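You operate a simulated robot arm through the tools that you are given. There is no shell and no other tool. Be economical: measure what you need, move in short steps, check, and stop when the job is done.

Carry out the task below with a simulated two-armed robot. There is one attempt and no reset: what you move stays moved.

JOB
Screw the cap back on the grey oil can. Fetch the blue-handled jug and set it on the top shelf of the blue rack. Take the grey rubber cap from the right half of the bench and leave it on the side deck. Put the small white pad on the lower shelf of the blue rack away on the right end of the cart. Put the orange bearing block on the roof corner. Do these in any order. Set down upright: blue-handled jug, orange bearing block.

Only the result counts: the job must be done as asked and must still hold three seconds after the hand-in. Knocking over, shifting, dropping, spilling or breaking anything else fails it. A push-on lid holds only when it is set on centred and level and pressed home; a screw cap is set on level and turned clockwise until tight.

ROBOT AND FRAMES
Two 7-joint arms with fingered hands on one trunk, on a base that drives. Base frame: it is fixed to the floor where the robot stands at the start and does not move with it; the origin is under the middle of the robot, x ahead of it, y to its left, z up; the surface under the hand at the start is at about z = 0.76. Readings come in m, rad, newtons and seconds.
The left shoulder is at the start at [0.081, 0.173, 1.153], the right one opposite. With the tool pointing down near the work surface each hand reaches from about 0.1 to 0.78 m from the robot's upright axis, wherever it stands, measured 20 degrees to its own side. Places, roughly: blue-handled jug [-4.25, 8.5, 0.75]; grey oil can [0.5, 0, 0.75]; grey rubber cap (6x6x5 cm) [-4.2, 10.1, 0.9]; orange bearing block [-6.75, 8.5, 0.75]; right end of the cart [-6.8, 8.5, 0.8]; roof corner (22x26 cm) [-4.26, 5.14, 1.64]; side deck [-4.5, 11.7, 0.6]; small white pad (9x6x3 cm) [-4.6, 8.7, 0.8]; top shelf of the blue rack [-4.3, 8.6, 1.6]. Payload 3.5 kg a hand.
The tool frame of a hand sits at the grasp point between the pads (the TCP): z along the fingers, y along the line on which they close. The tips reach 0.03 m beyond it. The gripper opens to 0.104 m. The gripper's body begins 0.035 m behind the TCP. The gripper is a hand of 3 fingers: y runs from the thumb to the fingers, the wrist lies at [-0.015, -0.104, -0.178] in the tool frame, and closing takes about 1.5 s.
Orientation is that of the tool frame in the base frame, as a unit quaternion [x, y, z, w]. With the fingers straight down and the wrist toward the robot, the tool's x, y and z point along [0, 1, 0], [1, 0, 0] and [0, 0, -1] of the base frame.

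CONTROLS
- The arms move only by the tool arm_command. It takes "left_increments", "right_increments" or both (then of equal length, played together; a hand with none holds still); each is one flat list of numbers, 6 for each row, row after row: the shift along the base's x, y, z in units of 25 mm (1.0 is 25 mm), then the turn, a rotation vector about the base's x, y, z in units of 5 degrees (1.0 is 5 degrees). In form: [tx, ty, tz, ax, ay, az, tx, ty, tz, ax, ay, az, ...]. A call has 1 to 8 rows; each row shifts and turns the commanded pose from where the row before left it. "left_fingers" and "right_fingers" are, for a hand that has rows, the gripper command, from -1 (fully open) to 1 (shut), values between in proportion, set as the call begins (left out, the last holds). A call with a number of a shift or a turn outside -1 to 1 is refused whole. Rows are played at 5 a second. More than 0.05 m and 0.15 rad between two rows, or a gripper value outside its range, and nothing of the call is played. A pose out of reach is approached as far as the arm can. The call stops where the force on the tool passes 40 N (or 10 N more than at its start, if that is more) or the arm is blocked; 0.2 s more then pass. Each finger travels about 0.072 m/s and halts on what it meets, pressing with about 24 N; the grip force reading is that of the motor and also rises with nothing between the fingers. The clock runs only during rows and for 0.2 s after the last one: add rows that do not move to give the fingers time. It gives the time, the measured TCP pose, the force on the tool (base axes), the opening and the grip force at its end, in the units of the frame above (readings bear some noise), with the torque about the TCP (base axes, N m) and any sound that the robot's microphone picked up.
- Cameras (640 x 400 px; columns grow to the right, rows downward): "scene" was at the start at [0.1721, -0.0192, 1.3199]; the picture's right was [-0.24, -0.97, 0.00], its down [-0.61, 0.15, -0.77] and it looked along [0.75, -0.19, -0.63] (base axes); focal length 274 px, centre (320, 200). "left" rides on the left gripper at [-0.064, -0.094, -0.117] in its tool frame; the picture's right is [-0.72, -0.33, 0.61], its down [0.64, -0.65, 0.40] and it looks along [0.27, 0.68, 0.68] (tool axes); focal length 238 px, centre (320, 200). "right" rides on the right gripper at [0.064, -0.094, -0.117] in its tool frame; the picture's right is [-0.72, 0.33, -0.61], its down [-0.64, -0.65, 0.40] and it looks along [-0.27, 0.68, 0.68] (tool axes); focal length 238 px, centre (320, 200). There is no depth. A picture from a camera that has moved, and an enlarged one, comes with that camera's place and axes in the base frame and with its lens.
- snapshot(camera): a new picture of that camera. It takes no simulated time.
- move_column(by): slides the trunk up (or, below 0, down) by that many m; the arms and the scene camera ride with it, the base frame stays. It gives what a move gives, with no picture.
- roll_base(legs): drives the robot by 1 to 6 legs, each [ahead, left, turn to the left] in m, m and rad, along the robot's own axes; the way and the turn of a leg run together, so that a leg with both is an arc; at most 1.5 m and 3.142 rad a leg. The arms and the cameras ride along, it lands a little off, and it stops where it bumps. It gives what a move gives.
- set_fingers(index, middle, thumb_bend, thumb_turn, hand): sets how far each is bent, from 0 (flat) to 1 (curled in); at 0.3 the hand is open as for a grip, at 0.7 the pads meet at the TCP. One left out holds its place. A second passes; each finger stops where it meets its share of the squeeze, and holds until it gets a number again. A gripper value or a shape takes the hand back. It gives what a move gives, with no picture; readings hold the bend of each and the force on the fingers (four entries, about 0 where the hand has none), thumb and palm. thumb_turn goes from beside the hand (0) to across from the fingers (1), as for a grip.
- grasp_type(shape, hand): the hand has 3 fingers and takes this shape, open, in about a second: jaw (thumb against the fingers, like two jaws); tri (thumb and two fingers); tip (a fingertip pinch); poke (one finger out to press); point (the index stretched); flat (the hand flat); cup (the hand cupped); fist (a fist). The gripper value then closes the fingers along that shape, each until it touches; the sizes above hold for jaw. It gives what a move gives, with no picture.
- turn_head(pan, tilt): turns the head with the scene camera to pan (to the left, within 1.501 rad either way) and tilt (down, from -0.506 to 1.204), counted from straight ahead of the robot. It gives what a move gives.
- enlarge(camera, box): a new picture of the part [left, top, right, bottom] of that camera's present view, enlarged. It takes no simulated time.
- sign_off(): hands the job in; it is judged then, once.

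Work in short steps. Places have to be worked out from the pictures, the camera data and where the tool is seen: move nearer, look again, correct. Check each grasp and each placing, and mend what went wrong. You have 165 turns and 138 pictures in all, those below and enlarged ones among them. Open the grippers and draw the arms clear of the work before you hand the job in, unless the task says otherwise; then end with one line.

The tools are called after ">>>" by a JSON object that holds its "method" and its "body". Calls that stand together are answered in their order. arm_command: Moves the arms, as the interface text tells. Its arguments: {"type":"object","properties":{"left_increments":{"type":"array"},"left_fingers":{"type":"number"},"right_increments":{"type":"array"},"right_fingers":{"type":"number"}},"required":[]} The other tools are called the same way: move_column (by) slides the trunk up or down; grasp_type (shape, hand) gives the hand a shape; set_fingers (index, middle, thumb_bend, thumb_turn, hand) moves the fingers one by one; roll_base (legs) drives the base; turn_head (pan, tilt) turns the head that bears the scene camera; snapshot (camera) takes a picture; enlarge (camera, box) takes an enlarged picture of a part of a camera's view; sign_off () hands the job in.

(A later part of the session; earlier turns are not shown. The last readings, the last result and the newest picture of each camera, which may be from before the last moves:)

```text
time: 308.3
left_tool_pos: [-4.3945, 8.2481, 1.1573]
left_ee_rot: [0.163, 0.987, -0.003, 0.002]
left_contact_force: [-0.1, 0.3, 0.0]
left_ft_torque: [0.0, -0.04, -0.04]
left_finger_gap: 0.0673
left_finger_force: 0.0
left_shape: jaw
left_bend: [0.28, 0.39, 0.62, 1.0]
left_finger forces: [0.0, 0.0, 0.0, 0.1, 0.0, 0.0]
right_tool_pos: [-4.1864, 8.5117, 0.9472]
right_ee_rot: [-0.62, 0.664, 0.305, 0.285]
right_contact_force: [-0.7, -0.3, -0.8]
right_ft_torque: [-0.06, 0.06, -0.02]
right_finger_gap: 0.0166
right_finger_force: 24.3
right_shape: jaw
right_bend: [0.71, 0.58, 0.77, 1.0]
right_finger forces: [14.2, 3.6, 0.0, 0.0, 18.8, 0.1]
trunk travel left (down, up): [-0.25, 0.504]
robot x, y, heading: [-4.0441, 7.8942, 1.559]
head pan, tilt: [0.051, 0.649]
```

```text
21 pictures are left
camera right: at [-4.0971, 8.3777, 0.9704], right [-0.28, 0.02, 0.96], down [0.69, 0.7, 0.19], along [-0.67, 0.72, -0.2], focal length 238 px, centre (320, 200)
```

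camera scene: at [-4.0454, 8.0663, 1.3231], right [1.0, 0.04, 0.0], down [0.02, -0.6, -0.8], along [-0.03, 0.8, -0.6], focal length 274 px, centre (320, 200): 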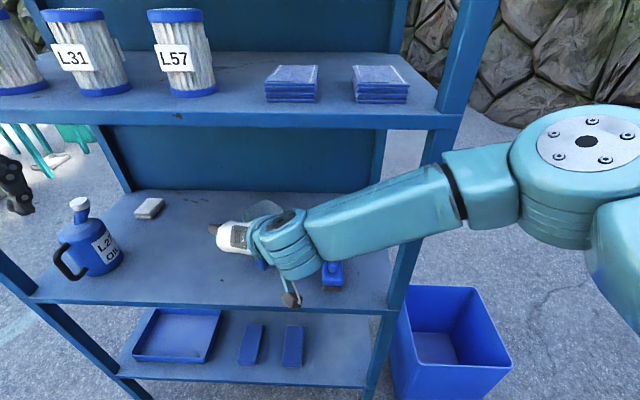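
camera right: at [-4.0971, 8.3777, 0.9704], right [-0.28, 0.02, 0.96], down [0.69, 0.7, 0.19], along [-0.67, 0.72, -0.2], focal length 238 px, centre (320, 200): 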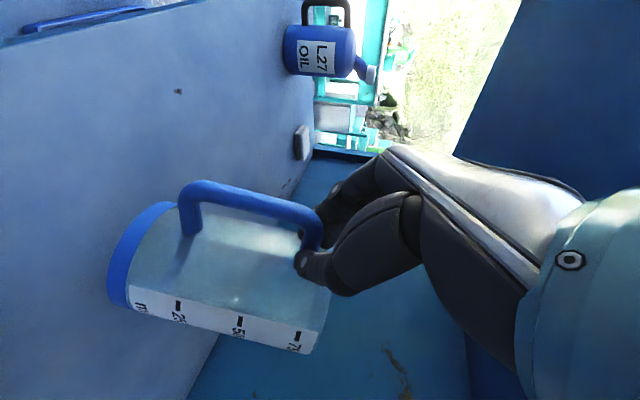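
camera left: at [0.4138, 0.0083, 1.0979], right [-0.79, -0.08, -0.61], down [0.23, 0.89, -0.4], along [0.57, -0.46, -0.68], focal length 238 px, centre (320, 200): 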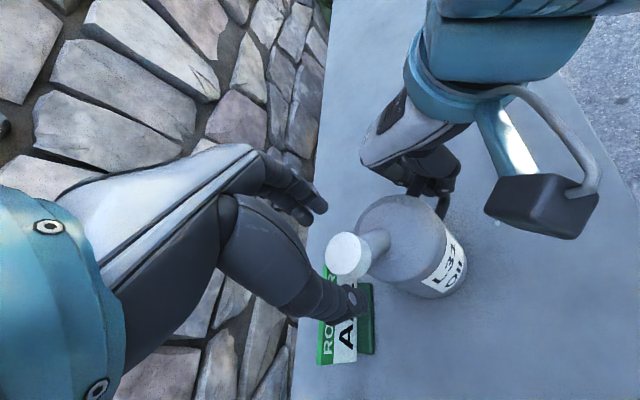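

It's rigid now with only a slight tilt. Back the base out 0.22 m, then raise the trunk fully.

>>> {"method": "roll_base", "body": {"legs": [[-0.24, 0, 0]]}}

>>> {"method": "move_column", "body": {"by": 0.5}}

>>> {"method": "turn_head", "body": {"pan": 0.15, "tilt": 0.45}}

>>> {"method": "snapshot", "body": {"camera": "scene"}}

```text
time: 310.1
left_tool_pos: [-4.3981, 8.0081, 1.159]
left_ee_rot: [0.162, 0.987, -0.003, 0.002]
left_contact_force: [0.2, 0.0, -0.5]
left_ft_torque: [0.05, -0.01, 0.01]
left_finger_gap: 0.0672
left_finger_force: 0.1
left_shape: jaw
left_bend: [0.28, 0.39, 0.62, 1.0]
left_finger forces: [0.0, 0.0, 0.0, 0.0, 0.0, 0.2]
right_tool_pos: [-4.1894, 8.2732, 0.9461]
right_ee_rot: [-0.62, 0.663, 0.306, 0.286]
right_contact_force: [0.3, -0.3, -0.9]
right_ft_torque: [-0.04, 0.03, 0.03]
right_finger_gap: 0.0163
right_finger_force: 24.3
right_shape: jaw
right_bend: [0.71, 0.59, 0.77, 1.0]
right_finger forces: [14.3, 3.6, 0.0, 0.0, 18.5, 0.0]
trunk travel left (down, up): [-0.25, 0.504]
robot x, y, heading: [-4.0447, 7.6477, 1.556]
head pan, tilt: [0.051, 0.649]
```

```text
refused: 0.5 is not a number from -0.4 to 0.4
```

```text
time: 310.8
left_tool_pos: [-4.3969, 8.0088, 1.1577]
left_ee_rot: [0.162, 0.987, -0.003, 0.002]
left_contact_force: [-0.6, 0.1, 0.1]
left_ft_torque: [-0.03, 0.0, -0.01]
left_finger_gap: 0.0672
left_finger_force: 0.1
left_shape: jaw
left_bend: [0.28, 0.39, 0.62, 1.0]
left_finger forces: [0.0, 0.1, 0.1, 0.0, 0.0, 0.1]
right_tool_pos: [-4.1886, 8.2742, 0.9472]
right_ee_rot: [-0.621, 0.664, 0.305, 0.284]
right_contact_force: [-0.2, -0.5, -0.8]
right_ft_torque: [-0.05, 0.03, -0.04]
right_finger_gap: 0.0163
right_finger_force: 23.5
right_shape: jaw
right_bend: [0.71, 0.59, 0.77, 1.0]
right_finger forces: [14.3, 3.4, 0.0, 0.0, 18.5, 0.1]
trunk travel left (down, up): [-0.25, 0.504]
robot x, y, heading: [-4.0455, 7.6506, 1.559]
head pan, tilt: [0.15, 0.45]
```

```text
20 pictures are left
camera scene: at [-4.0576, 7.8328, 1.3408], right [0.99, 0.14, 0.0], down [0.06, -0.43, -0.9], along [-0.12, 0.89, -0.44], focal length 274 px, centre (320, 200)
```

scene: 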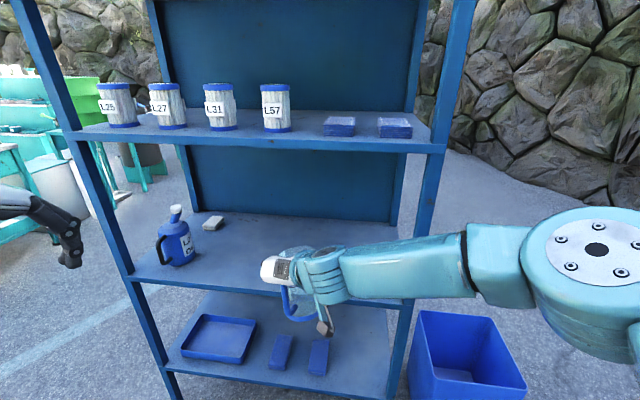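

Held and clear of the rack. Raise the trunk by 0.4 and 0.1 m, then look at the top shelf.

>>> {"method": "move_column", "body": {"by": 0.4}}

>>> {"method": "move_column", "body": {"by": 0.1}}

>>> {"method": "arm_command", "body": {"right_increments": [0, 0, 1, 0, 0, 0, 0, 0, 1, 0, 0, 0, 0, 0, 1, 0, 0, 0, 0, 0, 1, 0, 0, 0, 0, 0, 1, 0, 0, 0, 0, 0, 1, 0, 0, 0, 0, 0, 1, 0, 0, 0, 0, 0, 1, 0, 0, 0]}}

>>> {"method": "arm_command", "body": {"right_increments": [0, 0, 1, 0, 0, 0, 0, 0, 1, 0, 0, 0, 0, 0, 1, 0, 0, 0, 0, 0, 1, 0, 0, 0, 0, 0, 1, 0, 0, 0, 0, 0, 1, 0, 0, 0]}}

>>> {"method": "snapshot", "body": {"camera": "scene"}}

```text
time: 314.6
left_tool_pos: [-4.3982, 8.0097, 1.5572]
left_ee_rot: [0.163, 0.987, -0.002, 0.002]
left_contact_force: [-0.2, 0.9, 0.0]
left_ft_torque: [0.02, 0.01, 0.01]
left_finger_gap: 0.0672
left_finger_force: 0.1
left_shape: jaw
left_bend: [0.28, 0.39, 0.62, 1.0]
left_finger forces: [0.1, 0.0, 0.0, 0.0, 0.1, 0.1]
right_tool_pos: [-4.1894, 8.2735, 1.3471]
right_ee_rot: [-0.62, 0.665, 0.305, 0.284]
right_contact_force: [-1.3, -0.8, -1.8]
right_ft_torque: [-0.01, 0.0, -0.01]
right_finger_gap: 0.016
right_finger_force: 24.0
right_shape: jaw
right_bend: [0.71, 0.59, 0.77, 1.0]
right_finger forces: [14.2, 2.6, 0.0, 0.0, 17.6, 0.0]
trunk travel left (down, up): [-0.65, 0.104]
robot x, y, heading: [-4.0447, 7.6516, 1.56]
head pan, tilt: [0.15, 0.45]
```

```text
time: 316.0
left_tool_pos: [-4.3975, 8.0089, 1.6568]
left_ee_rot: [0.163, 0.987, -0.004, 0.002]
left_contact_force: [0.9, -0.1, -0.4]
left_ft_torque: [0.02, -0.01, 0.0]
left_finger_gap: 0.0672
left_finger_force: 0.1
left_shape: jaw
left_bend: [0.28, 0.39, 0.62, 1.0]
left_finger forces: [0.1, 0.0, 0.0, 0.0, 0.1, 0.0]
right_tool_pos: [-4.1893, 8.2725, 1.4465]
right_ee_rot: [-0.621, 0.665, 0.305, 0.283]
right_contact_force: [-0.3, -0.4, -2.3]
right_ft_torque: [-0.09, 0.01, 0.02]
right_finger_gap: 0.016
right_finger_force: 23.8
right_shape: jaw
right_bend: [0.71, 0.59, 0.77, 1.0]
right_finger forces: [14.1, 2.7, 0.0, 0.0, 17.5, 0.0]
trunk travel left (down, up): [-0.75, 0.004]
robot x, y, heading: [-4.0436, 7.6513, 1.55]
head pan, tilt: [0.15, 0.45]
```

```text
time: 317.8
left_tool_pos: [-4.3985, 8.0087, 1.6594]
left_ee_rot: [0.163, 0.987, -0.002, 0.001]
left_contact_force: [0.3, -0.1, 0.6]
left_ft_torque: [-0.06, -0.01, -0.01]
left_finger_gap: 0.0674
left_finger_force: 0.0
left_shape: jaw
left_bend: [0.28, 0.39, 0.62, 1.0]
left_finger forces: [0.0, 0.0, 0.1, 0.1, 0.0, 0.1]
right_tool_pos: [-4.1636, 8.2375, 1.6505]
right_ee_rot: [-0.621, 0.663, 0.311, 0.281]
right_contact_force: [-0.4, -0.3, -0.8]
right_ft_torque: [-0.08, 0.02, 0.0]
right_finger_gap: 0.0154
right_finger_force: 24.2
right_shape: jaw
right_bend: [0.71, 0.59, 0.77, 1.0]
right_finger forces: [13.9, 2.2, 0.0, 0.0, 17.2, 0.0]
right hand out of reach, approached as far as the arm can: row 2, 3, 4, 5, 6, 7, 8
trunk travel left (down, up): [-0.75, 0.004]
robot x, y, heading: [-4.0479, 7.6477, 1.557]
head pan, tilt: [0.15, 0.45]
```

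```text
time: 319.2
left_tool_pos: [-4.3989, 8.0082, 1.6575]
left_ee_rot: [0.162, 0.987, -0.003, 0.001]
left_contact_force: [-0.3, 0.0, 0.6]
left_ft_torque: [-0.01, 0.0, 0.0]
left_finger_gap: 0.0672
left_finger_force: 0.1
left_shape: jaw
left_bend: [0.28, 0.39, 0.62, 1.0]
left_finger forces: [0.0, 0.0, 0.0, 0.0, 0.1, 0.0]
right_tool_pos: [-4.141, 8.1848, 1.7738]
right_ee_rot: [-0.622, 0.662, 0.31, 0.281]
right_contact_force: [-0.4, -0.5, -1.2]
right_ft_torque: [-0.07, 0.02, -0.05]
right_finger_gap: 0.0157
right_finger_force: 23.9
right_shape: jaw
right_bend: [0.71, 0.59, 0.78, 1.0]
right_finger forces: [13.8, 2.3, 0.0, 0.0, 17.1, 0.0]
right hand out of reach, approached as far as the arm can: row 1, 2, 3, 4, 5, 6
trunk travel left (down, up): [-0.75, 0.004]
robot x, y, heading: [-4.0441, 7.6534, 1.561]
head pan, tilt: [0.15, 0.45]
```

```text
19 pictures are left
camera scene: at [-4.0586, 7.7524, 1.844], right [0.99, 0.14, 0.0], down [0.06, -0.43, -0.9], along [-0.12, 0.89, -0.43], focal length 274 px, centre (320, 200)
```

scene: 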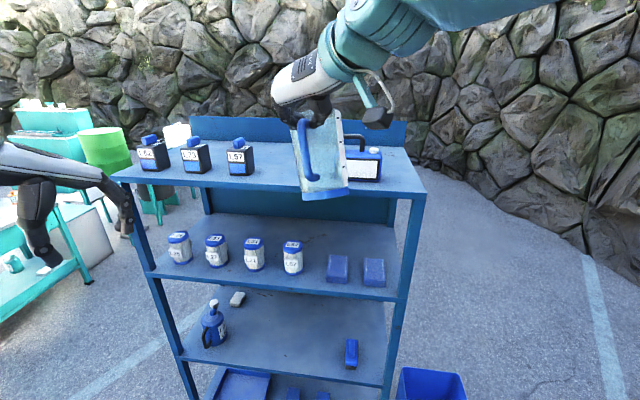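

The free gap on the top shelf is around x≈-4.235, between the L57 bottle and the box. Raise a little more for clearance, then check.

>>> {"method": "arm_command", "body": {"right_increments": [0.2, -0.4, 0.8, 0, 0, 0, 0.2, -0.4, 0.8, 0, 0, 0, 0, 0, 0, 0, 0, 0]}}

>>> {"method": "roll_base", "body": {"legs": [[0, 0.1, 0]]}}

>>> {"method": "enlarge", "body": {"camera": "scene", "box": [200, 60, 440, 220]}}

```text
time: 320.0
left_tool_pos: [-4.3972, 8.0101, 1.657]
left_ee_rot: [0.162, 0.987, -0.003, 0.002]
left_contact_force: [-0.6, 0.5, 0.6]
left_ft_torque: [0.0, 0.02, -0.01]
left_finger_gap: 0.0671
left_finger_force: 0.1
left_shape: jaw
left_bend: [0.28, 0.39, 0.62, 1.0]
left_finger forces: [0.0, 0.0, 0.0, 0.0, 0.1, 0.1]
right_tool_pos: [-4.1321, 8.1616, 1.8113]
right_ee_rot: [-0.621, 0.663, 0.31, 0.281]
right_contact_force: [0.3, 0.0, -1.3]
right_ft_torque: [-0.07, 0.05, -0.01]
right_finger_gap: 0.0158
right_finger_force: 24.8
right_shape: jaw
right_bend: [0.71, 0.59, 0.78, 1.0]
right_finger forces: [13.8, 2.4, 0.0, 0.0, 17.0, 0.0]
right hand out of reach, approached as far as the arm can: row 2
trunk travel left (down, up): [-0.75, 0.004]
robot x, y, heading: [-4.0456, 7.6511, 1.56]
head pan, tilt: [0.15, 0.45]
```

```text
time: 321.1
left_tool_pos: [-4.4904, 8.011, 1.6596]
left_ee_rot: [0.163, 0.987, -0.002, 0.0]
left_contact_force: [0.2, 0.0, -0.4]
left_ft_torque: [-0.02, 0.01, -0.02]
left_finger_gap: 0.0674
left_finger_force: 0.1
left_shape: jaw
left_bend: [0.28, 0.39, 0.62, 1.0]
left_finger forces: [0.1, 0.0, 0.0, 0.0, 0.0, 0.1]
right_tool_pos: [-4.2245, 8.1618, 1.8115]
right_ee_rot: [-0.62, 0.663, 0.31, 0.281]
right_contact_force: [-0.3, 0.5, -0.2]
right_ft_torque: [-0.06, 0.03, 0.03]
right_finger_gap: 0.0156
right_finger_force: 24.1
right_shape: jaw
right_bend: [0.71, 0.59, 0.78, 1.0]
right_finger forces: [13.6, 2.5, 0.0, 0.0, 16.8, 0.0]
trunk travel left (down, up): [-0.75, 0.004]
robot x, y, heading: [-4.1434, 7.6526, 1.556]
head pan, tilt: [0.15, 0.45]
```

```text
2.50 times, centred on (320, 140) of scene
camera zoom: at [-4.1529, 7.7544, 1.844], right [0.99, 0.14, 0.0], down [0.06, -0.43, -0.9], along [-0.12, 0.89, -0.44], focal length 685 px, centre (320, 350)
```

zoom: 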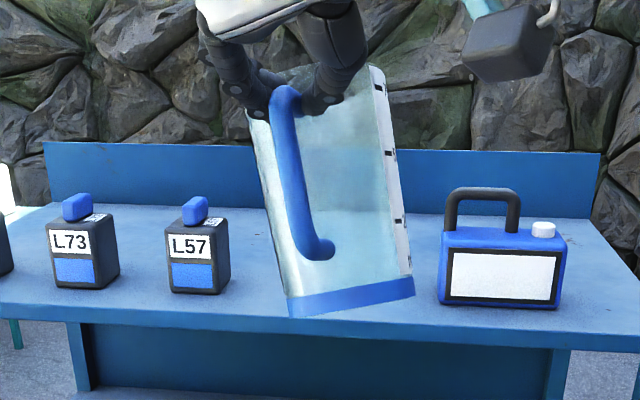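

The jug leans ~9.5° in roll, with ~10 cm clearance over the shelf (z≈1.552). I'll rotate the hand +9.5° about y to level it, then drive forward 0.32 m and look.

>>> {"method": "arm_command", "body": {"right_increments": [0, 0, 0, 0, 1, 0, 0, 0, 0, 0, 0.9, 0, 0, 0, 0, 0, 0, 0]}}

>>> {"method": "roll_base", "body": {"legs": [[0.31, 0.015, 0]]}}

>>> {"method": "turn_head", "body": {"pan": 0.1, "tilt": 0.6}}

>>> {"method": "snapshot", "body": {"camera": "scene"}}

```text
time: 321.9
left_tool_pos: [-4.4982, 8.0102, 1.6571]
left_ee_rot: [0.163, 0.987, -0.003, 0.003]
left_contact_force: [-0.1, -1.1, -0.2]
left_ft_torque: [-0.03, -0.02, -0.01]
left_finger_gap: 0.0673
left_finger_force: 0.1
left_shape: jaw
left_bend: [0.28, 0.39, 0.62, 1.0]
left_finger forces: [0.1, 0.0, 0.0, 0.0, 0.0, 0.1]
right_tool_pos: [-4.2338, 8.1622, 1.8111]
right_ee_rot: [-0.593, 0.684, 0.359, 0.226]
right_contact_force: [-1.1, -0.8, -1.3]
right_ft_torque: [-0.05, 0.01, -0.01]
right_finger_gap: 0.0156
right_finger_force: 23.5
right_shape: jaw
right_bend: [0.71, 0.59, 0.78, 1.0]
right_finger forces: [13.5, 2.6, 0.1, 0.1, 16.8, 0.1]
trunk travel left (down, up): [-0.75, 0.004]
robot x, y, heading: [-4.1408, 7.653, 1.554]
head pan, tilt: [0.15, 0.45]
```

```text
time: 324.0
left_tool_pos: [-4.5028, 8.3192, 1.6586]
left_ee_rot: [0.165, 0.986, -0.002, 0.002]
left_contact_force: [0.1, -1.6, 0.0]
left_ft_torque: [0.01, -0.03, -0.03]
left_finger_gap: 0.0672
left_finger_force: 0.0
left_shape: jaw
left_bend: [0.28, 0.39, 0.62, 1.0]
left_finger forces: [0.0, 0.0, 0.0, 0.0, 0.1, 0.1]
right_tool_pos: [-4.2362, 8.4679, 1.8126]
right_ee_rot: [-0.591, 0.685, 0.36, 0.227]
right_contact_force: [-0.1, -0.6, -1.4]
right_ft_torque: [-0.06, 0.02, -0.01]
right_finger_gap: 0.0158
right_finger_force: 24.1
right_shape: jaw
right_bend: [0.71, 0.59, 0.78, 1.0]
right_finger forces: [13.7, 2.5, 0.1, 0.1, 16.8, 0.0]
trunk travel left (down, up): [-0.75, 0.004]
robot x, y, heading: [-4.1568, 7.9636, 1.55]
head pan, tilt: [0.15, 0.45]
```

```text
time: 324.7
left_tool_pos: [-4.5027, 8.3211, 1.6569]
left_ee_rot: [0.166, 0.986, -0.004, 0.001]
left_contact_force: [0.2, -0.7, 0.0]
left_ft_torque: [0.02, -0.03, 0.0]
left_finger_gap: 0.0672
left_finger_force: 0.2
left_shape: jaw
left_bend: [0.28, 0.39, 0.62, 1.0]
left_finger forces: [0.0, 0.0, 0.0, 0.0, 0.0, 0.0]
right_tool_pos: [-4.235, 8.4708, 1.8112]
right_ee_rot: [-0.591, 0.686, 0.359, 0.226]
right_contact_force: [0.1, 0.1, -1.8]
right_ft_torque: [-0.05, 0.02, 0.01]
right_finger_gap: 0.0157
right_finger_force: 23.8
right_shape: jaw
right_bend: [0.71, 0.59, 0.78, 1.0]
right_finger forces: [13.7, 2.4, 0.0, 0.0, 16.7, 0.1]
trunk travel left (down, up): [-0.75, 0.004]
robot x, y, heading: [-4.1551, 7.9669, 1.552]
head pan, tilt: [0.099, 0.6]
```

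```text
17 pictures are left
camera scene: at [-4.1612, 8.0605, 1.8305], right [1.0, 0.08, 0.0], down [0.05, -0.56, -0.83], along [-0.07, 0.82, -0.56], focal length 274 px, centre (320, 200)
```

scene: 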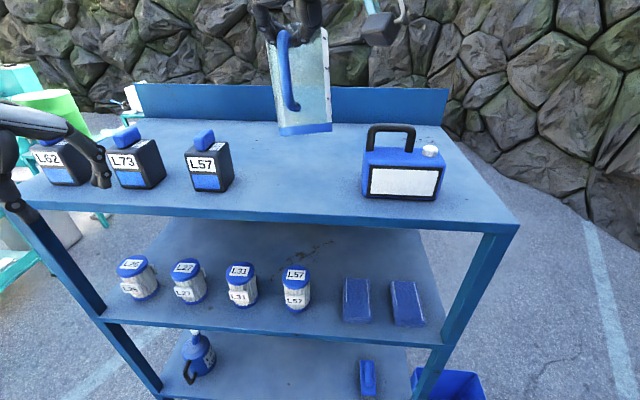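

The jug hangs nearly upright above the gap. Drive 6 cm further forward, then lower 9 cm and check.

>>> {"method": "roll_base", "body": {"legs": [[0.06, 0, 0]]}}

>>> {"method": "arm_command", "body": {"right_increments": [0, 0, -0.9, 0, 0, 0, 0, 0, -0.9, 0, 0, 0, 0, 0, -0.9, 0, 0, 0, 0, 0, -0.6, 0, 0, 0, 0, 0, 0, 0, 0, 0]}}

>>> {"method": "snapshot", "body": {"camera": "scene"}}

```text
time: 325.7
left_tool_pos: [-4.5034, 8.3696, 1.6609]
left_ee_rot: [0.166, 0.986, 0.001, 0.001]
left_contact_force: [-0.2, -0.4, 0.6]
left_ft_torque: [0.07, -0.03, 0.04]
left_finger_gap: 0.0672
left_finger_force: 0.0
left_shape: jaw
left_bend: [0.28, 0.39, 0.62, 1.0]
left_finger forces: [0.0, 0.0, 0.0, 0.0, 0.1, 0.1]
right_tool_pos: [-4.2348, 8.5195, 1.8151]
right_ee_rot: [-0.59, 0.684, 0.362, 0.23]
right_contact_force: [-0.4, 0.2, -0.8]
right_ft_torque: [-0.02, 0.0, -0.04]
right_finger_gap: 0.0157
right_finger_force: 24.1
right_shape: jaw
right_bend: [0.71, 0.59, 0.78, 1.0]
right_finger forces: [13.7, 2.1, 0.0, 0.1, 16.7, 0.0]
trunk travel left (down, up): [-0.75, 0.004]
robot x, y, heading: [-4.1543, 8.0177, 1.552]
head pan, tilt: [0.099, 0.6]
```

```text
time: 326.9
left_tool_pos: [-4.5014, 8.3786, 1.6591]
left_ee_rot: [0.166, 0.986, -0.002, 0.001]
left_contact_force: [-0.2, -1.1, -0.3]
left_ft_torque: [-0.04, -0.02, -0.02]
left_finger_gap: 0.0673
left_finger_force: 0.1
left_shape: jaw
left_bend: [0.28, 0.39, 0.62, 1.0]
left_finger forces: [0.0, 0.0, 0.0, 0.0, 0.0, 0.0]
right_tool_pos: [-4.2356, 8.5283, 1.7292]
right_ee_rot: [-0.591, 0.685, 0.36, 0.227]
right_contact_force: [0.3, -0.1, -0.9]
right_ft_torque: [-0.02, 0.05, 0.03]
right_finger_gap: 0.0153
right_finger_force: 24.1
right_shape: jaw
right_bend: [0.71, 0.59, 0.78, 1.0]
right_finger forces: [13.7, 2.2, 0.0, 0.0, 16.6, 0.0]
trunk travel left (down, up): [-0.75, 0.004]
robot x, y, heading: [-4.1513, 8.0193, 1.554]
head pan, tilt: [0.099, 0.6]
```

```text
16 pictures are left
camera scene: at [-4.1604, 8.1168, 1.8306], right [1.0, 0.08, 0.0], down [0.05, -0.56, -0.83], along [-0.07, 0.82, -0.56], focal length 274 px, centre (320, 200)
```

scene: 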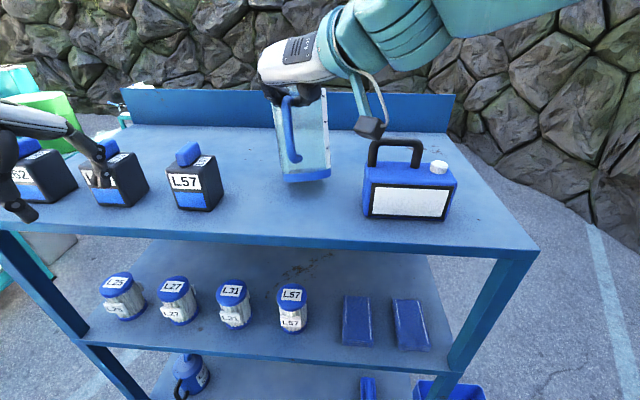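

About 1.5 cm to go. Lower in small steps to contact.

>>> {"method": "arm_command", "body": {"right_increments": [0, 0, -0.3, 0, 0, 0, 0, 0, -0.2, 0, 0, 0, 0, 0, 0, 0, 0, 0]}}

>>> {"method": "enlarge", "body": {"camera": "scene", "box": [200, 60, 440, 220]}}

```text
time: 327.7
left_tool_pos: [-4.5027, 8.3807, 1.6582]
left_ee_rot: [0.165, 0.986, -0.002, 0.002]
left_contact_force: [-0.2, 0.0, -0.4]
left_ft_torque: [0.0, 0.0, -0.01]
left_finger_gap: 0.0672
left_finger_force: 0.0
left_shape: jaw
left_bend: [0.28, 0.39, 0.62, 1.0]
left_finger forces: [0.0, 0.0, 0.0, 0.0, 0.1, 0.0]
right_tool_pos: [-4.2354, 8.5297, 1.7187]
right_ee_rot: [-0.59, 0.685, 0.362, 0.228]
right_contact_force: [-1.4, -1.9, 8.1]
right_ft_torque: [0.27, 0.06, 0.01]
right_finger_gap: 0.016
right_finger_force: 23.6
right_shape: jaw
right_bend: [0.71, 0.57, 0.78, 1.0]
right_finger forces: [11.3, 11.8, 0.1, 0.0, 16.1, 0.0]
trunk travel left (down, up): [-0.75, 0.004]
robot x, y, heading: [-4.1491, 8.0228, 1.557]
head pan, tilt: [0.099, 0.6]
```

```text
2.50 times, centred on (320, 140) of scene
camera zoom: at [-4.1603, 8.1186, 1.8306], right [1.0, 0.08, 0.0], down [0.05, -0.56, -0.83], along [-0.07, 0.82, -0.56], focal length 685 px, centre (320, 350)
```

zoom: 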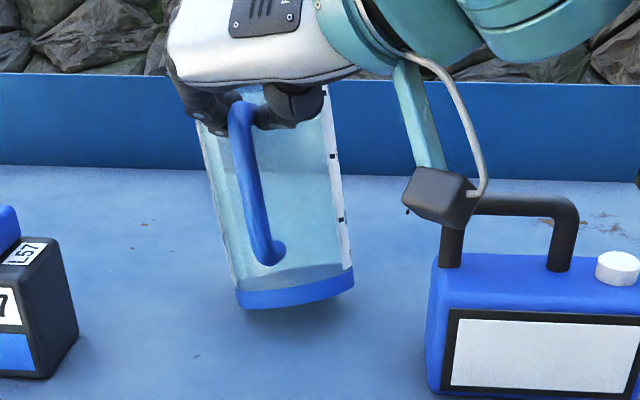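

Light contact at one edge; the jug still leans ~7° in roll. Correct the roll by +6° and lower slightly so it seats.

>>> {"method": "arm_command", "body": {"right_increments": [0, 0, 0.15, 0, 0.6, 0, 0, 0, 0, 0, 0.6, 0, 0, 0, -0.2, 0, 0, 0, 0, 0, -0.15, 0, 0, 0, 0, 0, 0, 0, 0, 0]}}

>>> {"method": "enlarge", "body": {"camera": "scene", "box": [200, 60, 440, 220]}}

```text
time: 328.9
left_tool_pos: [-4.5009, 8.3773, 1.6594]
left_ee_rot: [0.166, 0.986, -0.002, 0.002]
left_contact_force: [0.2, -0.2, 0.3]
left_ft_torque: [0.01, 0.02, 0.02]
left_finger_gap: 0.0675
left_finger_force: 0.0
left_shape: jaw
left_bend: [0.28, 0.39, 0.62, 1.0]
left_finger forces: [0.1, 0.0, 0.0, 0.0, 0.0, 0.0]
right_tool_pos: [-4.2344, 8.5262, 1.7146]
right_ee_rot: [-0.57, 0.696, 0.393, 0.191]
right_contact_force: [0.6, -4.0, 14.6]
right_ft_torque: [0.35, 0.02, -0.04]
right_finger_gap: 0.0168
right_finger_force: 23.8
right_shape: jaw
right_bend: [0.72, 0.56, 0.78, 1.0]
right_finger forces: [9.3, 15.8, 0.0, 0.0, 14.9, 0.0]
trunk travel left (down, up): [-0.75, 0.004]
robot x, y, heading: [-4.1533, 8.0185, 1.554]
head pan, tilt: [0.099, 0.6]
```

```text
2.50 times, centred on (320, 140) of scene
camera zoom: at [-4.1594, 8.1164, 1.8307], right [1.0, 0.08, 0.0], down [0.05, -0.56, -0.83], along [-0.07, 0.82, -0.56], focal length 685 px, centre (320, 350)
```

zoom: 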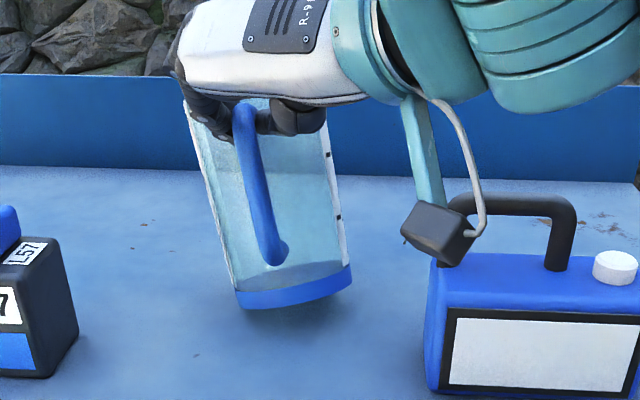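

The contact is at the left-bottom edge with the top leaning −x by ~9°. I'll rotate about that edge: move +x 26 mm while turning the hand +9.5° about y.

>>> {"method": "arm_command", "body": {"right_increments": [0.26, 0, 0, 0, 0.48, 0, 0.26, 0, 0, 0, 0.48, 0, 0.26, 0, 0, 0, 0.48, 0, 0.26, 0, 0, 0, 0.48, 0, 0, 0, 0, 0, 0, 0]}}

>>> {"method": "enlarge", "body": {"camera": "scene", "box": [200, 60, 440, 220]}}

```text
time: 330.1
left_tool_pos: [-4.5017, 8.3812, 1.6593]
left_ee_rot: [0.166, 0.986, -0.003, 0.001]
left_contact_force: [-0.8, -0.8, 0.0]
left_ft_torque: [-0.04, 0.03, 0.05]
left_finger_gap: 0.0673
left_finger_force: 0.1
left_shape: jaw
left_bend: [0.28, 0.39, 0.62, 1.0]
left_finger forces: [0.0, 0.0, 0.0, 0.1, 0.0, 0.0]
right_tool_pos: [-4.209, 8.532, 1.7111]
right_ee_rot: [-0.536, 0.71, 0.437, 0.132]
right_contact_force: [-0.9, 0.0, 0.1]
right_ft_torque: [0.0, -0.02, 0.02]
right_finger_gap: 0.0135
right_finger_force: 24.1
right_shape: jaw
right_bend: [0.72, 0.6, 0.8, 1.0]
right_finger forces: [0.0, 0.0, 0.1, 0.0, 0.0, 0.1]
trunk travel left (down, up): [-0.75, 0.004]
robot x, y, heading: [-4.1512, 8.0203, 1.554]
head pan, tilt: [0.099, 0.6]
```

```text
2.50 times, centred on (320, 140) of scene
camera zoom: at [-4.1605, 8.119, 1.8305], right [1.0, 0.08, 0.0], down [0.05, -0.56, -0.83], along [-0.07, 0.82, -0.56], focal length 685 px, centre (320, 350)
```

zoom: 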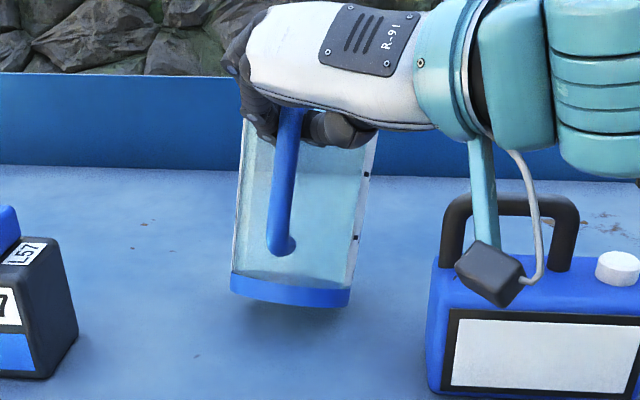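

Finger forces dropped to zero: the jug now stands on the shelf on its own. Open the fingers gently and check it stays.

>>> {"method": "arm_command", "body": {"right_increments": [0, 0, 0, 0, 0, 0, 0, 0, 0, 0, 0, 0, 0, 0, 0, 0, 0, 0, 0, 0, 0, 0, 0, 0], "right_fingers": 0.1}}

>>> {"method": "enlarge", "body": {"camera": "scene", "box": [200, 60, 440, 220]}}

```text
time: 331.1
left_tool_pos: [-4.5014, 8.3807, 1.6572]
left_ee_rot: [0.167, 0.986, -0.002, 0.002]
left_contact_force: [0.1, 0.3, 0.5]
left_ft_torque: [0.0, -0.02, 0.0]
left_finger_gap: 0.067
left_finger_force: 0.1
left_shape: jaw
left_bend: [0.28, 0.39, 0.62, 1.0]
left_finger forces: [0.0, 0.1, 0.1, 0.0, 0.0, 0.1]
right_tool_pos: [-4.2093, 8.5299, 1.7114]
right_ee_rot: [-0.537, 0.709, 0.437, 0.132]
right_contact_force: [0.1, -1.0, 0.2]
right_ft_torque: [0.01, 0.02, 0.03]
right_finger_gap: 0.0467
right_finger_force: 0.0
right_shape: jaw
right_bend: [0.74, 0.47, 0.71, 1.0]
right_finger forces: [0.0, 0.3, 0.0, 0.0, 0.1, 0.1]
trunk travel left (down, up): [-0.75, 0.004]
robot x, y, heading: [-4.1519, 8.0185, 1.552]
head pan, tilt: [0.099, 0.6]
```

```text
2.50 times, centred on (320, 140) of scene
camera zoom: at [-4.16, 8.1191, 1.8305], right [1.0, 0.08, 0.0], down [0.05, -0.56, -0.83], along [-0.07, 0.82, -0.56], focal length 685 px, centre (320, 350)
```

zoom: 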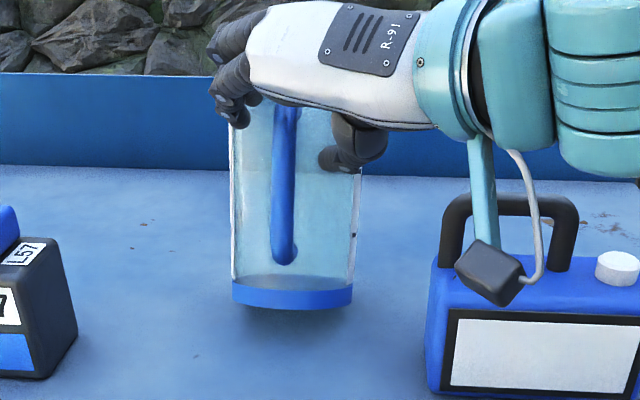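

The jug stands upright. Withdraw: up 6 cm, then drive straight back.

>>> {"method": "arm_command", "body": {"right_increments": [0, 0, 0.5, 0, 0, 0, 0, -0.1, 0.6, 0, 0, 0, 0, -0.3, 0.6, 0, 0, 0, 0, -0.4, 0.6, 0, 0, 0, 0, -0.5, 0.3, 0, 0, 0]}}

>>> {"method": "roll_base", "body": {"legs": [[-0.3, 0, 0]]}}

>>> {"method": "snapshot", "body": {"camera": "scene"}}

```text
time: 332.3
left_tool_pos: [-4.5013, 8.3802, 1.6585]
left_ee_rot: [0.166, 0.986, -0.002, 0.002]
left_contact_force: [0.1, -0.2, 0.1]
left_ft_torque: [-0.02, 0.02, 0.03]
left_finger_gap: 0.0674
left_finger_force: 0.0
left_shape: jaw
left_bend: [0.28, 0.39, 0.62, 1.0]
left_finger forces: [0.1, 0.0, 0.0, 0.1, 0.0, 0.1]
right_tool_pos: [-4.2081, 8.4972, 1.7773]
right_ee_rot: [-0.537, 0.71, 0.437, 0.132]
right_contact_force: [-0.4, 0.4, 0.1]
right_ft_torque: [0.0, -0.02, 0.02]
right_finger_gap: 0.0469
right_finger_force: 0.1
right_shape: jaw
right_bend: [0.74, 0.47, 0.71, 1.0]
right_finger forces: [0.1, 0.0, 0.2, 0.0, 0.0, 0.1]
trunk travel left (down, up): [-0.75, 0.004]
robot x, y, heading: [-4.1568, 8.0213, 1.554]
head pan, tilt: [0.099, 0.6]
```

```text
time: 334.3
left_tool_pos: [-4.5076, 8.0822, 1.6573]
left_ee_rot: [0.165, 0.986, -0.002, 0.001]
left_contact_force: [-0.2, -0.4, 0.8]
left_ft_torque: [-0.01, -0.03, 0.03]
left_finger_gap: 0.0674
left_finger_force: 0.1
left_shape: jaw
left_bend: [0.28, 0.39, 0.62, 1.0]
left_finger forces: [0.0, 0.1, 0.1, 0.0, 0.1, 0.1]
right_tool_pos: [-4.2144, 8.2002, 1.7758]
right_ee_rot: [-0.537, 0.71, 0.436, 0.131]
right_contact_force: [-0.7, 0.0, -0.5]
right_ft_torque: [-0.03, 0.02, 0.0]
right_finger_gap: 0.0469
right_finger_force: 0.1
right_shape: jaw
right_bend: [0.74, 0.47, 0.71, 1.0]
right_finger forces: [0.1, 0.0, 0.0, 0.0, 0.0, 0.0]
trunk travel left (down, up): [-0.75, 0.004]
robot x, y, heading: [-4.1589, 7.7212, 1.55]
head pan, tilt: [0.099, 0.6]
```

```text
11 pictures are left
camera scene: at [-4.1655, 7.8217, 1.8303], right [1.0, 0.08, 0.0], down [0.05, -0.56, -0.82], along [-0.07, 0.82, -0.57], focal length 274 px, centre (320, 200)
```

scene: 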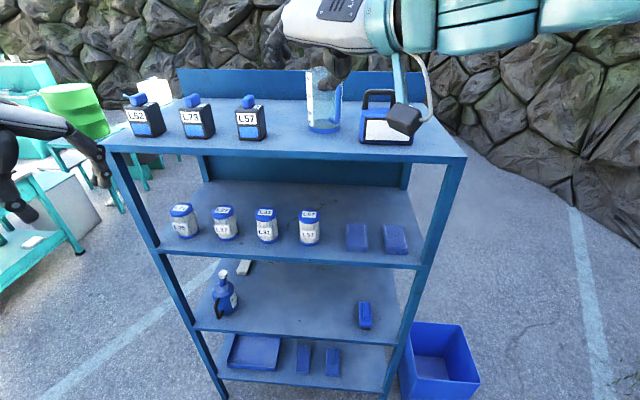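

The jug stands upright on the top shelf. Next the pad (≈[-4.62, 8.715, top 0.785]), behind the L27 bottle. I'll reset the right-hand orientation (undo the roll, yaw +15°), pull the left hand outward, and lower the trunk.

>>> {"method": "arm_command", "body": {"right_increments": [0, 0, 0, 0, -1, 0, 0, 0, 0, 0, -1, 0, 0, 0, 0, 0, -1, 0, 0, 0, 0, 0, -1, 0, 0, 0, 0, 0, -1, 0, 0, 0, 0, 0, 0, 1, 0, 0, 0, 0, 0, 1, 0, 0, 0, 0, 0, 1], "left_increments": [-0.75, -0.4, 0, 0, 0, 0, -0.75, -0.4, 0, 0, 0, 0, -0.75, -0.4, 0, 0, 0, 0, -0.75, -0.4, 0, 0, 0, 0, -0.75, -0.4, 0, 0, 0, 0, -0.75, -0.4, 0, 0, 0, 0, -0.75, -0.4, 0, 0, 0, 0, -0.75, -0.4, 0, 0, 0, 0], "right_fingers": -1}}

>>> {"method": "move_column", "body": {"by": -0.4}}

>>> {"method": "move_column", "body": {"by": -0.1}}

```text
time: 336.1
left_tool_pos: [-4.6577, 7.9996, 1.6593]
left_ee_rot: [0.165, 0.986, -0.002, 0.002]
left_contact_force: [0.2, 0.3, 0.1]
left_ft_torque: [0.03, -0.02, -0.02]
left_finger_gap: 0.0674
left_finger_force: 0.0
left_shape: jaw
left_bend: [0.28, 0.39, 0.62, 1.0]
left_finger forces: [0.0, 0.0, 0.0, 0.1, 0.1, 0.1]
right_tool_pos: [-4.2141, 8.1981, 1.7765]
right_ee_rot: [0.701, -0.577, -0.345, -0.239]
right_contact_force: [0.9, 0.8, -0.1]
right_ft_torque: [0.01, -0.03, 0.01]
right_finger_gap: 0.1036
right_finger_force: 0.0
right_shape: jaw
right_bend: [0.3, 0.3, 0.3, 0.98]
right_finger forces: [0.0, 0.1, 0.1, 0.0, 0.0, 0.1]
trunk travel left (down, up): [-0.75, 0.004]
robot x, y, heading: [-4.1599, 7.7185, 1.555]
head pan, tilt: [0.099, 0.6]
```

```text
time: 340.0
left_tool_pos: [-4.6588, 7.9993, 1.2572]
left_ee_rot: [0.165, 0.986, -0.002, 0.001]
left_contact_force: [-0.7, -0.1, -0.5]
left_ft_torque: [-0.05, 0.0, -0.01]
left_finger_gap: 0.0672
left_finger_force: 0.1
left_shape: jaw
left_bend: [0.28, 0.39, 0.62, 1.0]
left_finger forces: [0.0, 0.0, 0.1, 0.0, 0.0, 0.0]
right_tool_pos: [-4.2138, 8.1967, 1.3769]
right_ee_rot: [0.7, -0.578, -0.344, -0.24]
right_contact_force: [0.2, 0.3, -1.2]
right_ft_torque: [-0.02, 0.03, 0.0]
right_finger_gap: 0.1034
right_finger_force: 0.1
right_shape: jaw
right_bend: [0.3, 0.3, 0.3, 0.98]
right_finger forces: [0.0, 0.0, 0.0, 0.0, 0.1, 0.0]
trunk travel left (down, up): [-0.35, 0.404]
robot x, y, heading: [-4.156, 7.7194, 1.549]
head pan, tilt: [0.099, 0.6]
```

```text
time: 341.3
left_tool_pos: [-4.6572, 7.9993, 1.1594]
left_ee_rot: [0.166, 0.986, -0.002, 0.001]
left_contact_force: [0.1, -0.4, 0.7]
left_ft_torque: [-0.01, 0.01, -0.02]
left_finger_gap: 0.0674
left_finger_force: 0.0
left_shape: jaw
left_bend: [0.28, 0.39, 0.62, 1.0]
left_finger forces: [0.0, 0.0, 0.0, 0.1, 0.1, 0.0]
right_tool_pos: [-4.2151, 8.2122, 1.2629]
right_ee_rot: [0.704, -0.583, -0.337, -0.226]
right_contact_force: [0.4, 0.1, -0.5]
right_ft_torque: [0.02, 0.03, 0.0]
right_finger_gap: 0.1035
right_finger_force: 0.1
right_shape: jaw
right_bend: [0.3, 0.3, 0.3, 0.98]
right_finger forces: [0.0, 0.0, 0.0, 0.0, 0.0, 0.0]
trunk travel left (down, up): [-0.25, 0.504]
robot x, y, heading: [-4.1592, 7.7186, 1.561]
head pan, tilt: [0.099, 0.6]
```

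Now lower the right hand to z≈0.90 in front of the rack.

>>> {"method": "arm_command", "body": {"right_increments": [0.43, -0.2, -0.97, 0, 0, 0, 0.43, -0.2, -0.97, 0, 0, 0, 0.43, -0.2, -0.97, 0, 0, 0, 0.43, -0.2, -0.97, 0, 0, 0, 0.43, -0.2, -0.97, 0, 0, 0, 0.43, -0.2, -0.97, 0, 0, 0, 0.43, -0.2, -0.97, 0, 0, 0, 0.43, -0.2, -0.97, 0, 0, 0]}}

>>> {"method": "arm_command", "body": {"right_increments": [0, 0, -0.97, 0, 0, 0, 0, 0, -0.97, 0, 0, 0, 0, 0, -0.97, 0, 0, 0, 0, 0, -0.97, 0, 0, 0, 0, 0, -0.97, 0, 0, 0, 0, 0, -0.97, 0, 0, 0, 0, 0, -0.8, 0, 0, 0]}}

>>> {"method": "roll_base", "body": {"legs": [[0, 0.29, 0]]}}

```text
time: 343.1
left_tool_pos: [-4.6577, 7.9997, 1.1582]
left_ee_rot: [0.164, 0.986, -0.003, 0.002]
left_contact_force: [1.2, 0.6, -0.8]
left_ft_torque: [0.01, -0.01, 0.01]
left_finger_gap: 0.0674
left_finger_force: 0.1
left_shape: jaw
left_bend: [0.28, 0.39, 0.62, 1.0]
left_finger forces: [0.0, 0.0, 0.1, 0.0, 0.1, 0.0]
right_tool_pos: [-4.1275, 8.1725, 1.069]
right_ee_rot: [0.703, -0.583, -0.337, -0.227]
right_contact_force: [0.7, 0.3, 0.2]
right_ft_torque: [0.0, 0.0, -0.02]
right_finger_gap: 0.1034
right_finger_force: 0.1
right_shape: jaw
right_bend: [0.3, 0.3, 0.3, 0.98]
right_finger forces: [0.0, 0.1, 0.1, 0.0, 0.1, 0.1]
trunk travel left (down, up): [-0.25, 0.504]
robot x, y, heading: [-4.1617, 7.7171, 1.548]
head pan, tilt: [0.099, 0.6]
```

```text
time: 344.7
left_tool_pos: [-4.6584, 7.9997, 1.1575]
left_ee_rot: [0.165, 0.986, -0.003, 0.001]
left_contact_force: [0.5, 0.2, -1.0]
left_ft_torque: [0.01, -0.01, 0.03]
left_finger_gap: 0.0673
left_finger_force: 0.0
left_shape: jaw
left_bend: [0.28, 0.39, 0.62, 1.0]
left_finger forces: [0.0, 0.0, 0.0, 0.0, 0.1, 0.0]
right_tool_pos: [-4.1287, 8.1721, 0.9042]
right_ee_rot: [0.703, -0.586, -0.335, -0.224]
right_contact_force: [-0.8, -0.1, 0.2]
right_ft_torque: [0.0, -0.02, 0.02]
right_finger_gap: 0.1035
right_finger_force: 0.1
right_shape: jaw
right_bend: [0.3, 0.3, 0.3, 0.98]
right_finger forces: [0.0, 0.0, 0.0, 0.0, 0.0, 0.1]
trunk travel left (down, up): [-0.25, 0.504]
robot x, y, heading: [-4.1594, 7.7198, 1.554]
head pan, tilt: [0.099, 0.6]
```

```text
time: 346.7
left_tool_pos: [-4.9498, 8.0014, 1.1586]
left_ee_rot: [0.163, 0.987, -0.002, 0.001]
left_contact_force: [0.0, -0.8, 0.4]
left_ft_torque: [0.03, 0.0, 0.02]
left_finger_gap: 0.0672
left_finger_force: 0.2
left_shape: jaw
left_bend: [0.28, 0.39, 0.62, 1.0]
left_finger forces: [0.0, 0.0, 0.0, 0.1, 0.0, 0.1]
right_tool_pos: [-4.4193, 8.1762, 0.9049]
right_ee_rot: [0.704, -0.585, -0.335, -0.223]
right_contact_force: [-0.4, -0.5, -1.0]
right_ft_torque: [0.01, -0.03, 0.01]
right_finger_gap: 0.1039
right_finger_force: 0.0
right_shape: jaw
right_bend: [0.3, 0.3, 0.3, 0.98]
right_finger forces: [0.1, 0.0, 0.0, 0.0, 0.1, 0.0]
trunk travel left (down, up): [-0.25, 0.504]
robot x, y, heading: [-4.4515, 7.7237, 1.558]
head pan, tilt: [0.099, 0.6]
```

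Drive forward 0.31 m so the hand enters the shelf space right of the bottle, then take a right-camera picture.

>>> {"method": "roll_base", "body": {"legs": [[0.31, 0, 0]]}}

>>> {"method": "snapshot", "body": {"camera": "right"}}

```text
time: 348.8
left_tool_pos: [-4.9434, 8.3122, 1.1587]
left_ee_rot: [0.164, 0.987, -0.004, 0.001]
left_contact_force: [0.2, 0.4, 0.1]
left_ft_torque: [-0.04, -0.05, 0.03]
left_finger_gap: 0.0673
left_finger_force: 0.0
left_shape: jaw
left_bend: [0.28, 0.39, 0.62, 1.0]
left_finger forces: [0.0, 0.0, 0.0, 0.1, 0.1, 0.0]
right_tool_pos: [-4.4153, 8.4871, 0.9045]
right_ee_rot: [0.703, -0.586, -0.335, -0.223]
right_contact_force: [-0.1, 0.1, -0.7]
right_ft_torque: [0.0, 0.01, 0.01]
right_finger_gap: 0.1037
right_finger_force: 0.0
right_shape: jaw
right_bend: [0.3, 0.3, 0.3, 0.98]
right_finger forces: [0.0, 0.1, 0.1, 0.0, 0.1, 0.0]
trunk travel left (down, up): [-0.25, 0.504]
robot x, y, heading: [-4.4399, 8.0325, 1.561]
head pan, tilt: [0.099, 0.6]
```

```text
10 pictures are left
camera right: at [-4.294, 8.381, 0.9292], right [-0.25, -0.02, 0.97], down [0.49, 0.86, 0.14], along [-0.83, 0.51, -0.21], focal length 238 px, centre (320, 200)
```

right: 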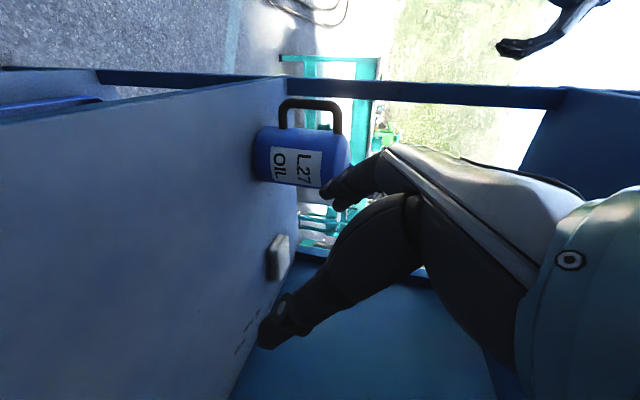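

Pad resolved at ~[-4.617, 8.726], shelf z≈0.747. Go deeper to the right of the bottle, then left behind it, then down to the pad.

>>> {"method": "arm_command", "body": {"right_increments": [-0.2, 0.96, 0, 0, 0, 0, -0.2, 0.96, 0, 0, 0, 0, -0.2, 0.96, 0, 0, 0, 0, -0.2, 0.96, 0, 0, 0, 0, -0.2, 0.96, 0, 0, 0, 0, -0.2, 0.96, 0, 0, 0, 0, -0.2, 0.96, 0, 0, 0, 0]}}

>>> {"method": "arm_command", "body": {"right_increments": [-0.886, 0.06, -0.23, 0, 0, 0, -0.886, 0.06, -0.23, 0, 0, 0, -0.886, 0.06, -0.23, 0, 0, 0, -0.886, 0.06, -0.23, 0, 0, 0, -0.886, 0.06, -0.23, 0, 0, 0, -0.886, 0.06, -0.23, 0, 0, 0, -0.886, 0.06, -0.23, 0, 0, 0]}}

>>> {"method": "snapshot", "body": {"camera": "right"}}

```text
time: 350.6
left_tool_pos: [-4.9282, 8.3154, 1.1634]
left_ee_rot: [0.171, 0.985, -0.002, -0.004]
left_contact_force: [-0.9, 0.2, 0.6]
left_ft_torque: [0.0, 0.04, -0.01]
left_finger_gap: 0.0672
left_finger_force: 0.1
left_shape: jaw
left_bend: [0.28, 0.39, 0.62, 1.0]
left_finger forces: [0.0, 0.0, 0.0, 0.1, 0.0, 0.0]
right_tool_pos: [-4.4157, 8.6211, 0.8347]
right_ee_rot: [0.699, -0.625, -0.296, -0.18]
right_contact_force: [0.3, -0.2, 0.0]
right_ft_torque: [0.0, 0.01, -0.02]
right_finger_gap: 0.104
right_finger_force: 0.0
right_shape: jaw
right_bend: [0.3, 0.3, 0.3, 0.98]
right_finger forces: [0.0, 0.1, 0.0, 0.0, 0.1, 0.1]
trunk travel left (down, up): [-0.25, 0.504]
robot x, y, heading: [-4.4421, 8.0321, 1.544]
head pan, tilt: [0.099, 0.6]
stopped in row 7 (right hand): the arm was blocked; the commanded pose is now the measured one
```

```text
time: 352.2
left_tool_pos: [-4.9426, 8.3162, 1.1573]
left_ee_rot: [0.169, 0.986, -0.003, 0.002]
left_contact_force: [-0.1, 0.7, -0.5]
left_ft_torque: [-0.02, -0.01, 0.02]
left_finger_gap: 0.067
left_finger_force: 0.0
left_shape: jaw
left_bend: [0.28, 0.39, 0.62, 1.0]
left_finger forces: [0.0, 0.0, 0.0, 0.0, 0.0, 0.0]
right_tool_pos: [-4.5873, 8.6367, 0.8008]
right_ee_rot: [0.705, -0.617, -0.296, -0.186]
right_contact_force: [0.3, 0.0, -0.1]
right_ft_torque: [0.0, 0.02, 0.04]
right_finger_gap: 0.1038
right_finger_force: 0.1
right_shape: jaw
right_bend: [0.3, 0.3, 0.3, 0.98]
right_finger forces: [0.0, 0.1, 0.0, 0.0, 0.0, 0.1]
trunk travel left (down, up): [-0.25, 0.504]
robot x, y, heading: [-4.4471, 8.0299, 1.544]
head pan, tilt: [0.099, 0.6]
```

```text
9 pictures are left
camera right: at [-4.4701, 8.5305, 0.8373], right [-0.25, 0.11, 0.96], down [0.52, 0.85, 0.04], along [-0.82, 0.51, -0.27], focal length 238 px, centre (320, 200)
```

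right: 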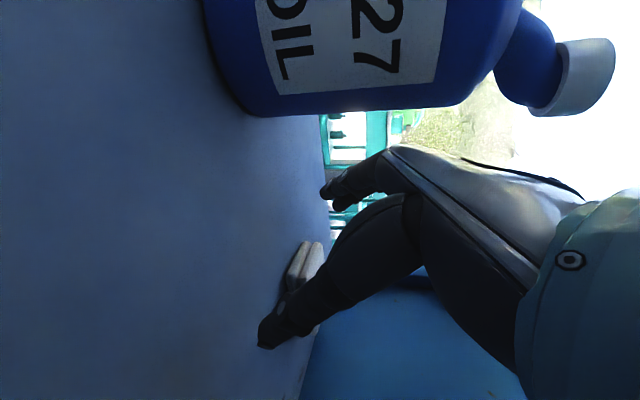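

Blocked earlier probably by the forearm under the upper shelf; now lower and free of force. The pad is at ~[-4.618, 8.709]. Advance the remaining 6.5 cm low and carefully.

>>> {"method": "arm_command", "body": {"right_increments": [-0.4, 0.4, -0.1, 0, 0, 0, -0.4, 0.5, -0.15, 0, 0, 0, -0.2, 0.6, -0.15, 0, 0, 0, -0.1, 0.6, -0.15, 0, 0, 0]}}

```text
time: 353.2
left_tool_pos: [-4.9413, 8.3157, 1.158]
left_ee_rot: [0.167, 0.986, -0.003, 0.002]
left_contact_force: [0.6, 0.1, -1.3]
left_ft_torque: [-0.01, 0.0, 0.0]
left_finger_gap: 0.0673
left_finger_force: 0.0
left_shape: jaw
left_bend: [0.28, 0.39, 0.62, 1.0]
left_finger forces: [0.0, 0.1, 0.0, 0.1, 0.1, 0.1]
right_tool_pos: [-4.6045, 8.6553, 0.7964]
right_ee_rot: [0.705, -0.617, -0.297, -0.184]
right_contact_force: [-0.8, 0.4, -0.9]
right_ft_torque: [0.01, 0.0, 0.0]
right_finger_gap: 0.1039
right_finger_force: 0.0
right_shape: jaw
right_bend: [0.3, 0.3, 0.3, 0.98]
right_finger forces: [0.0, 0.0, 0.0, 0.0, 0.0, 0.1]
right hand out of reach, approached as far as the arm can: row 2, 3, 4
trunk travel left (down, up): [-0.25, 0.504]
robot x, y, heading: [-4.4456, 8.0326, 1.546]
head pan, tilt: [0.099, 0.6]
```

At the arm's reach limit, so I'll drive the base 5 cm forward (with 1 cm left) to bring the fingers over the pad.

>>> {"method": "roll_base", "body": {"legs": [[0.05, 0.012, 0]]}}

>>> {"method": "snapshot", "body": {"camera": "right"}}

```text
time: 354.1
left_tool_pos: [-4.953, 8.3681, 1.1581]
left_ee_rot: [0.169, 0.986, -0.002, 0.003]
left_contact_force: [-0.6, 0.3, -0.5]
left_ft_torque: [-0.02, -0.01, 0.03]
left_finger_gap: 0.0672
left_finger_force: 0.1
left_shape: jaw
left_bend: [0.28, 0.39, 0.62, 1.0]
left_finger forces: [0.1, 0.0, 0.0, 0.0, 0.0, 0.0]
right_tool_pos: [-4.6147, 8.7065, 0.7934]
right_ee_rot: [0.704, -0.618, -0.297, -0.184]
right_contact_force: [-0.7, 0.9, -0.4]
right_ft_torque: [-0.01, 0.01, -0.01]
right_finger_gap: 0.1037
right_finger_force: 0.2
right_shape: jaw
right_bend: [0.3, 0.3, 0.3, 0.98]
right_finger forces: [0.0, 0.0, 0.1, 0.1, 0.0, 0.0]
trunk travel left (down, up): [-0.25, 0.504]
robot x, y, heading: [-4.4534, 8.0823, 1.548]
head pan, tilt: [0.099, 0.6]
```

```text
8 pictures are left
camera right: at [-4.4971, 8.5998, 0.8323], right [-0.25, 0.11, 0.96], down [0.52, 0.85, 0.04], along [-0.82, 0.51, -0.27], focal length 238 px, centre (320, 200)
```

right: 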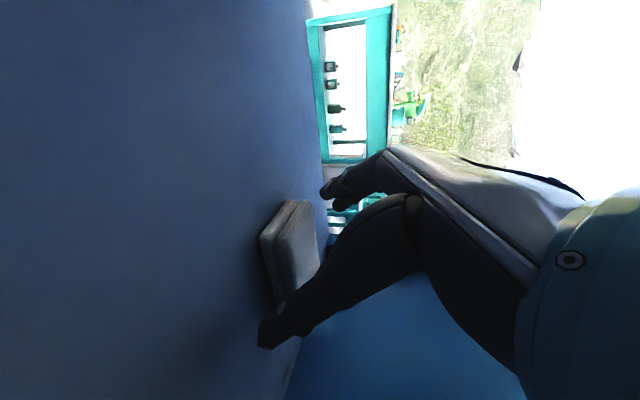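

The pad lies between thumb and fingers. Lower 1 cm and close.

>>> {"method": "arm_command", "body": {"right_increments": [0, 0, -0.25, 0, 0, 0, 0, 0, -0.2, 0, 0, 0, 0, 0, 0, 0, 0, 0]}}

>>> {"method": "arm_command", "body": {"right_increments": [0, 0, 0, 0, 0, 0, 0, 0, 0, 0, 0, 0, 0, 0, 0, 0, 0, 0, 0, 0, 0, 0, 0, 0, 0, 0, 0, 0, 0, 0, 0, 0, 0, 0, 0, 0], "right_fingers": 1}}

```text
time: 354.9
left_tool_pos: [-4.9522, 8.3663, 1.1588]
left_ee_rot: [0.168, 0.986, -0.004, 0.002]
left_contact_force: [0.7, -1.1, 0.5]
left_ft_torque: [0.02, 0.02, -0.02]
left_finger_gap: 0.0672
left_finger_force: 0.0
left_shape: jaw
left_bend: [0.28, 0.39, 0.62, 1.0]
left_finger forces: [0.1, 0.0, 0.0, 0.0, 0.0, 0.0]
right_tool_pos: [-4.6131, 8.7036, 0.7864]
right_ee_rot: [0.704, -0.617, -0.298, -0.185]
right_contact_force: [0.2, 0.3, 0.6]
right_ft_torque: [0.0, -0.03, -0.01]
right_finger_gap: 0.1041
right_finger_force: 0.1
right_shape: jaw
right_bend: [0.3, 0.3, 0.3, 0.98]
right_finger forces: [0.0, 0.0, 0.1, 0.1, 0.0, 0.0]
right hand out of reach, approached as far as the arm can: row 2
trunk travel left (down, up): [-0.25, 0.504]
robot x, y, heading: [-4.4572, 8.0845, 1.542]
head pan, tilt: [0.099, 0.6]
```

```text
time: 356.3
left_tool_pos: [-4.9534, 8.3648, 1.1594]
left_ee_rot: [0.168, 0.986, -0.003, 0.002]
left_contact_force: [1.0, 1.0, 0.4]
left_ft_torque: [0.01, 0.01, 0.01]
left_finger_gap: 0.0673
left_finger_force: 0.0
left_shape: jaw
left_bend: [0.28, 0.39, 0.62, 1.0]
left_finger forces: [0.0, 0.0, 0.0, 0.0, 0.0, 0.0]
right_tool_pos: [-4.613, 8.7033, 0.7854]
right_ee_rot: [0.705, -0.617, -0.297, -0.184]
right_contact_force: [0.1, 1.5, 2.4]
right_ft_torque: [0.11, 0.07, -0.08]
right_finger_gap: 0.0509
right_finger_force: 24.1
right_shape: jaw
right_bend: [0.74, 0.47, 0.7, 1.0]
right_finger forces: [14.5, 10.1, 0.0, 0.0, 21.4, 0.0]
trunk travel left (down, up): [-0.25, 0.504]
robot x, y, heading: [-4.4547, 8.0764, 1.549]
head pan, tilt: [0.099, 0.6]
```

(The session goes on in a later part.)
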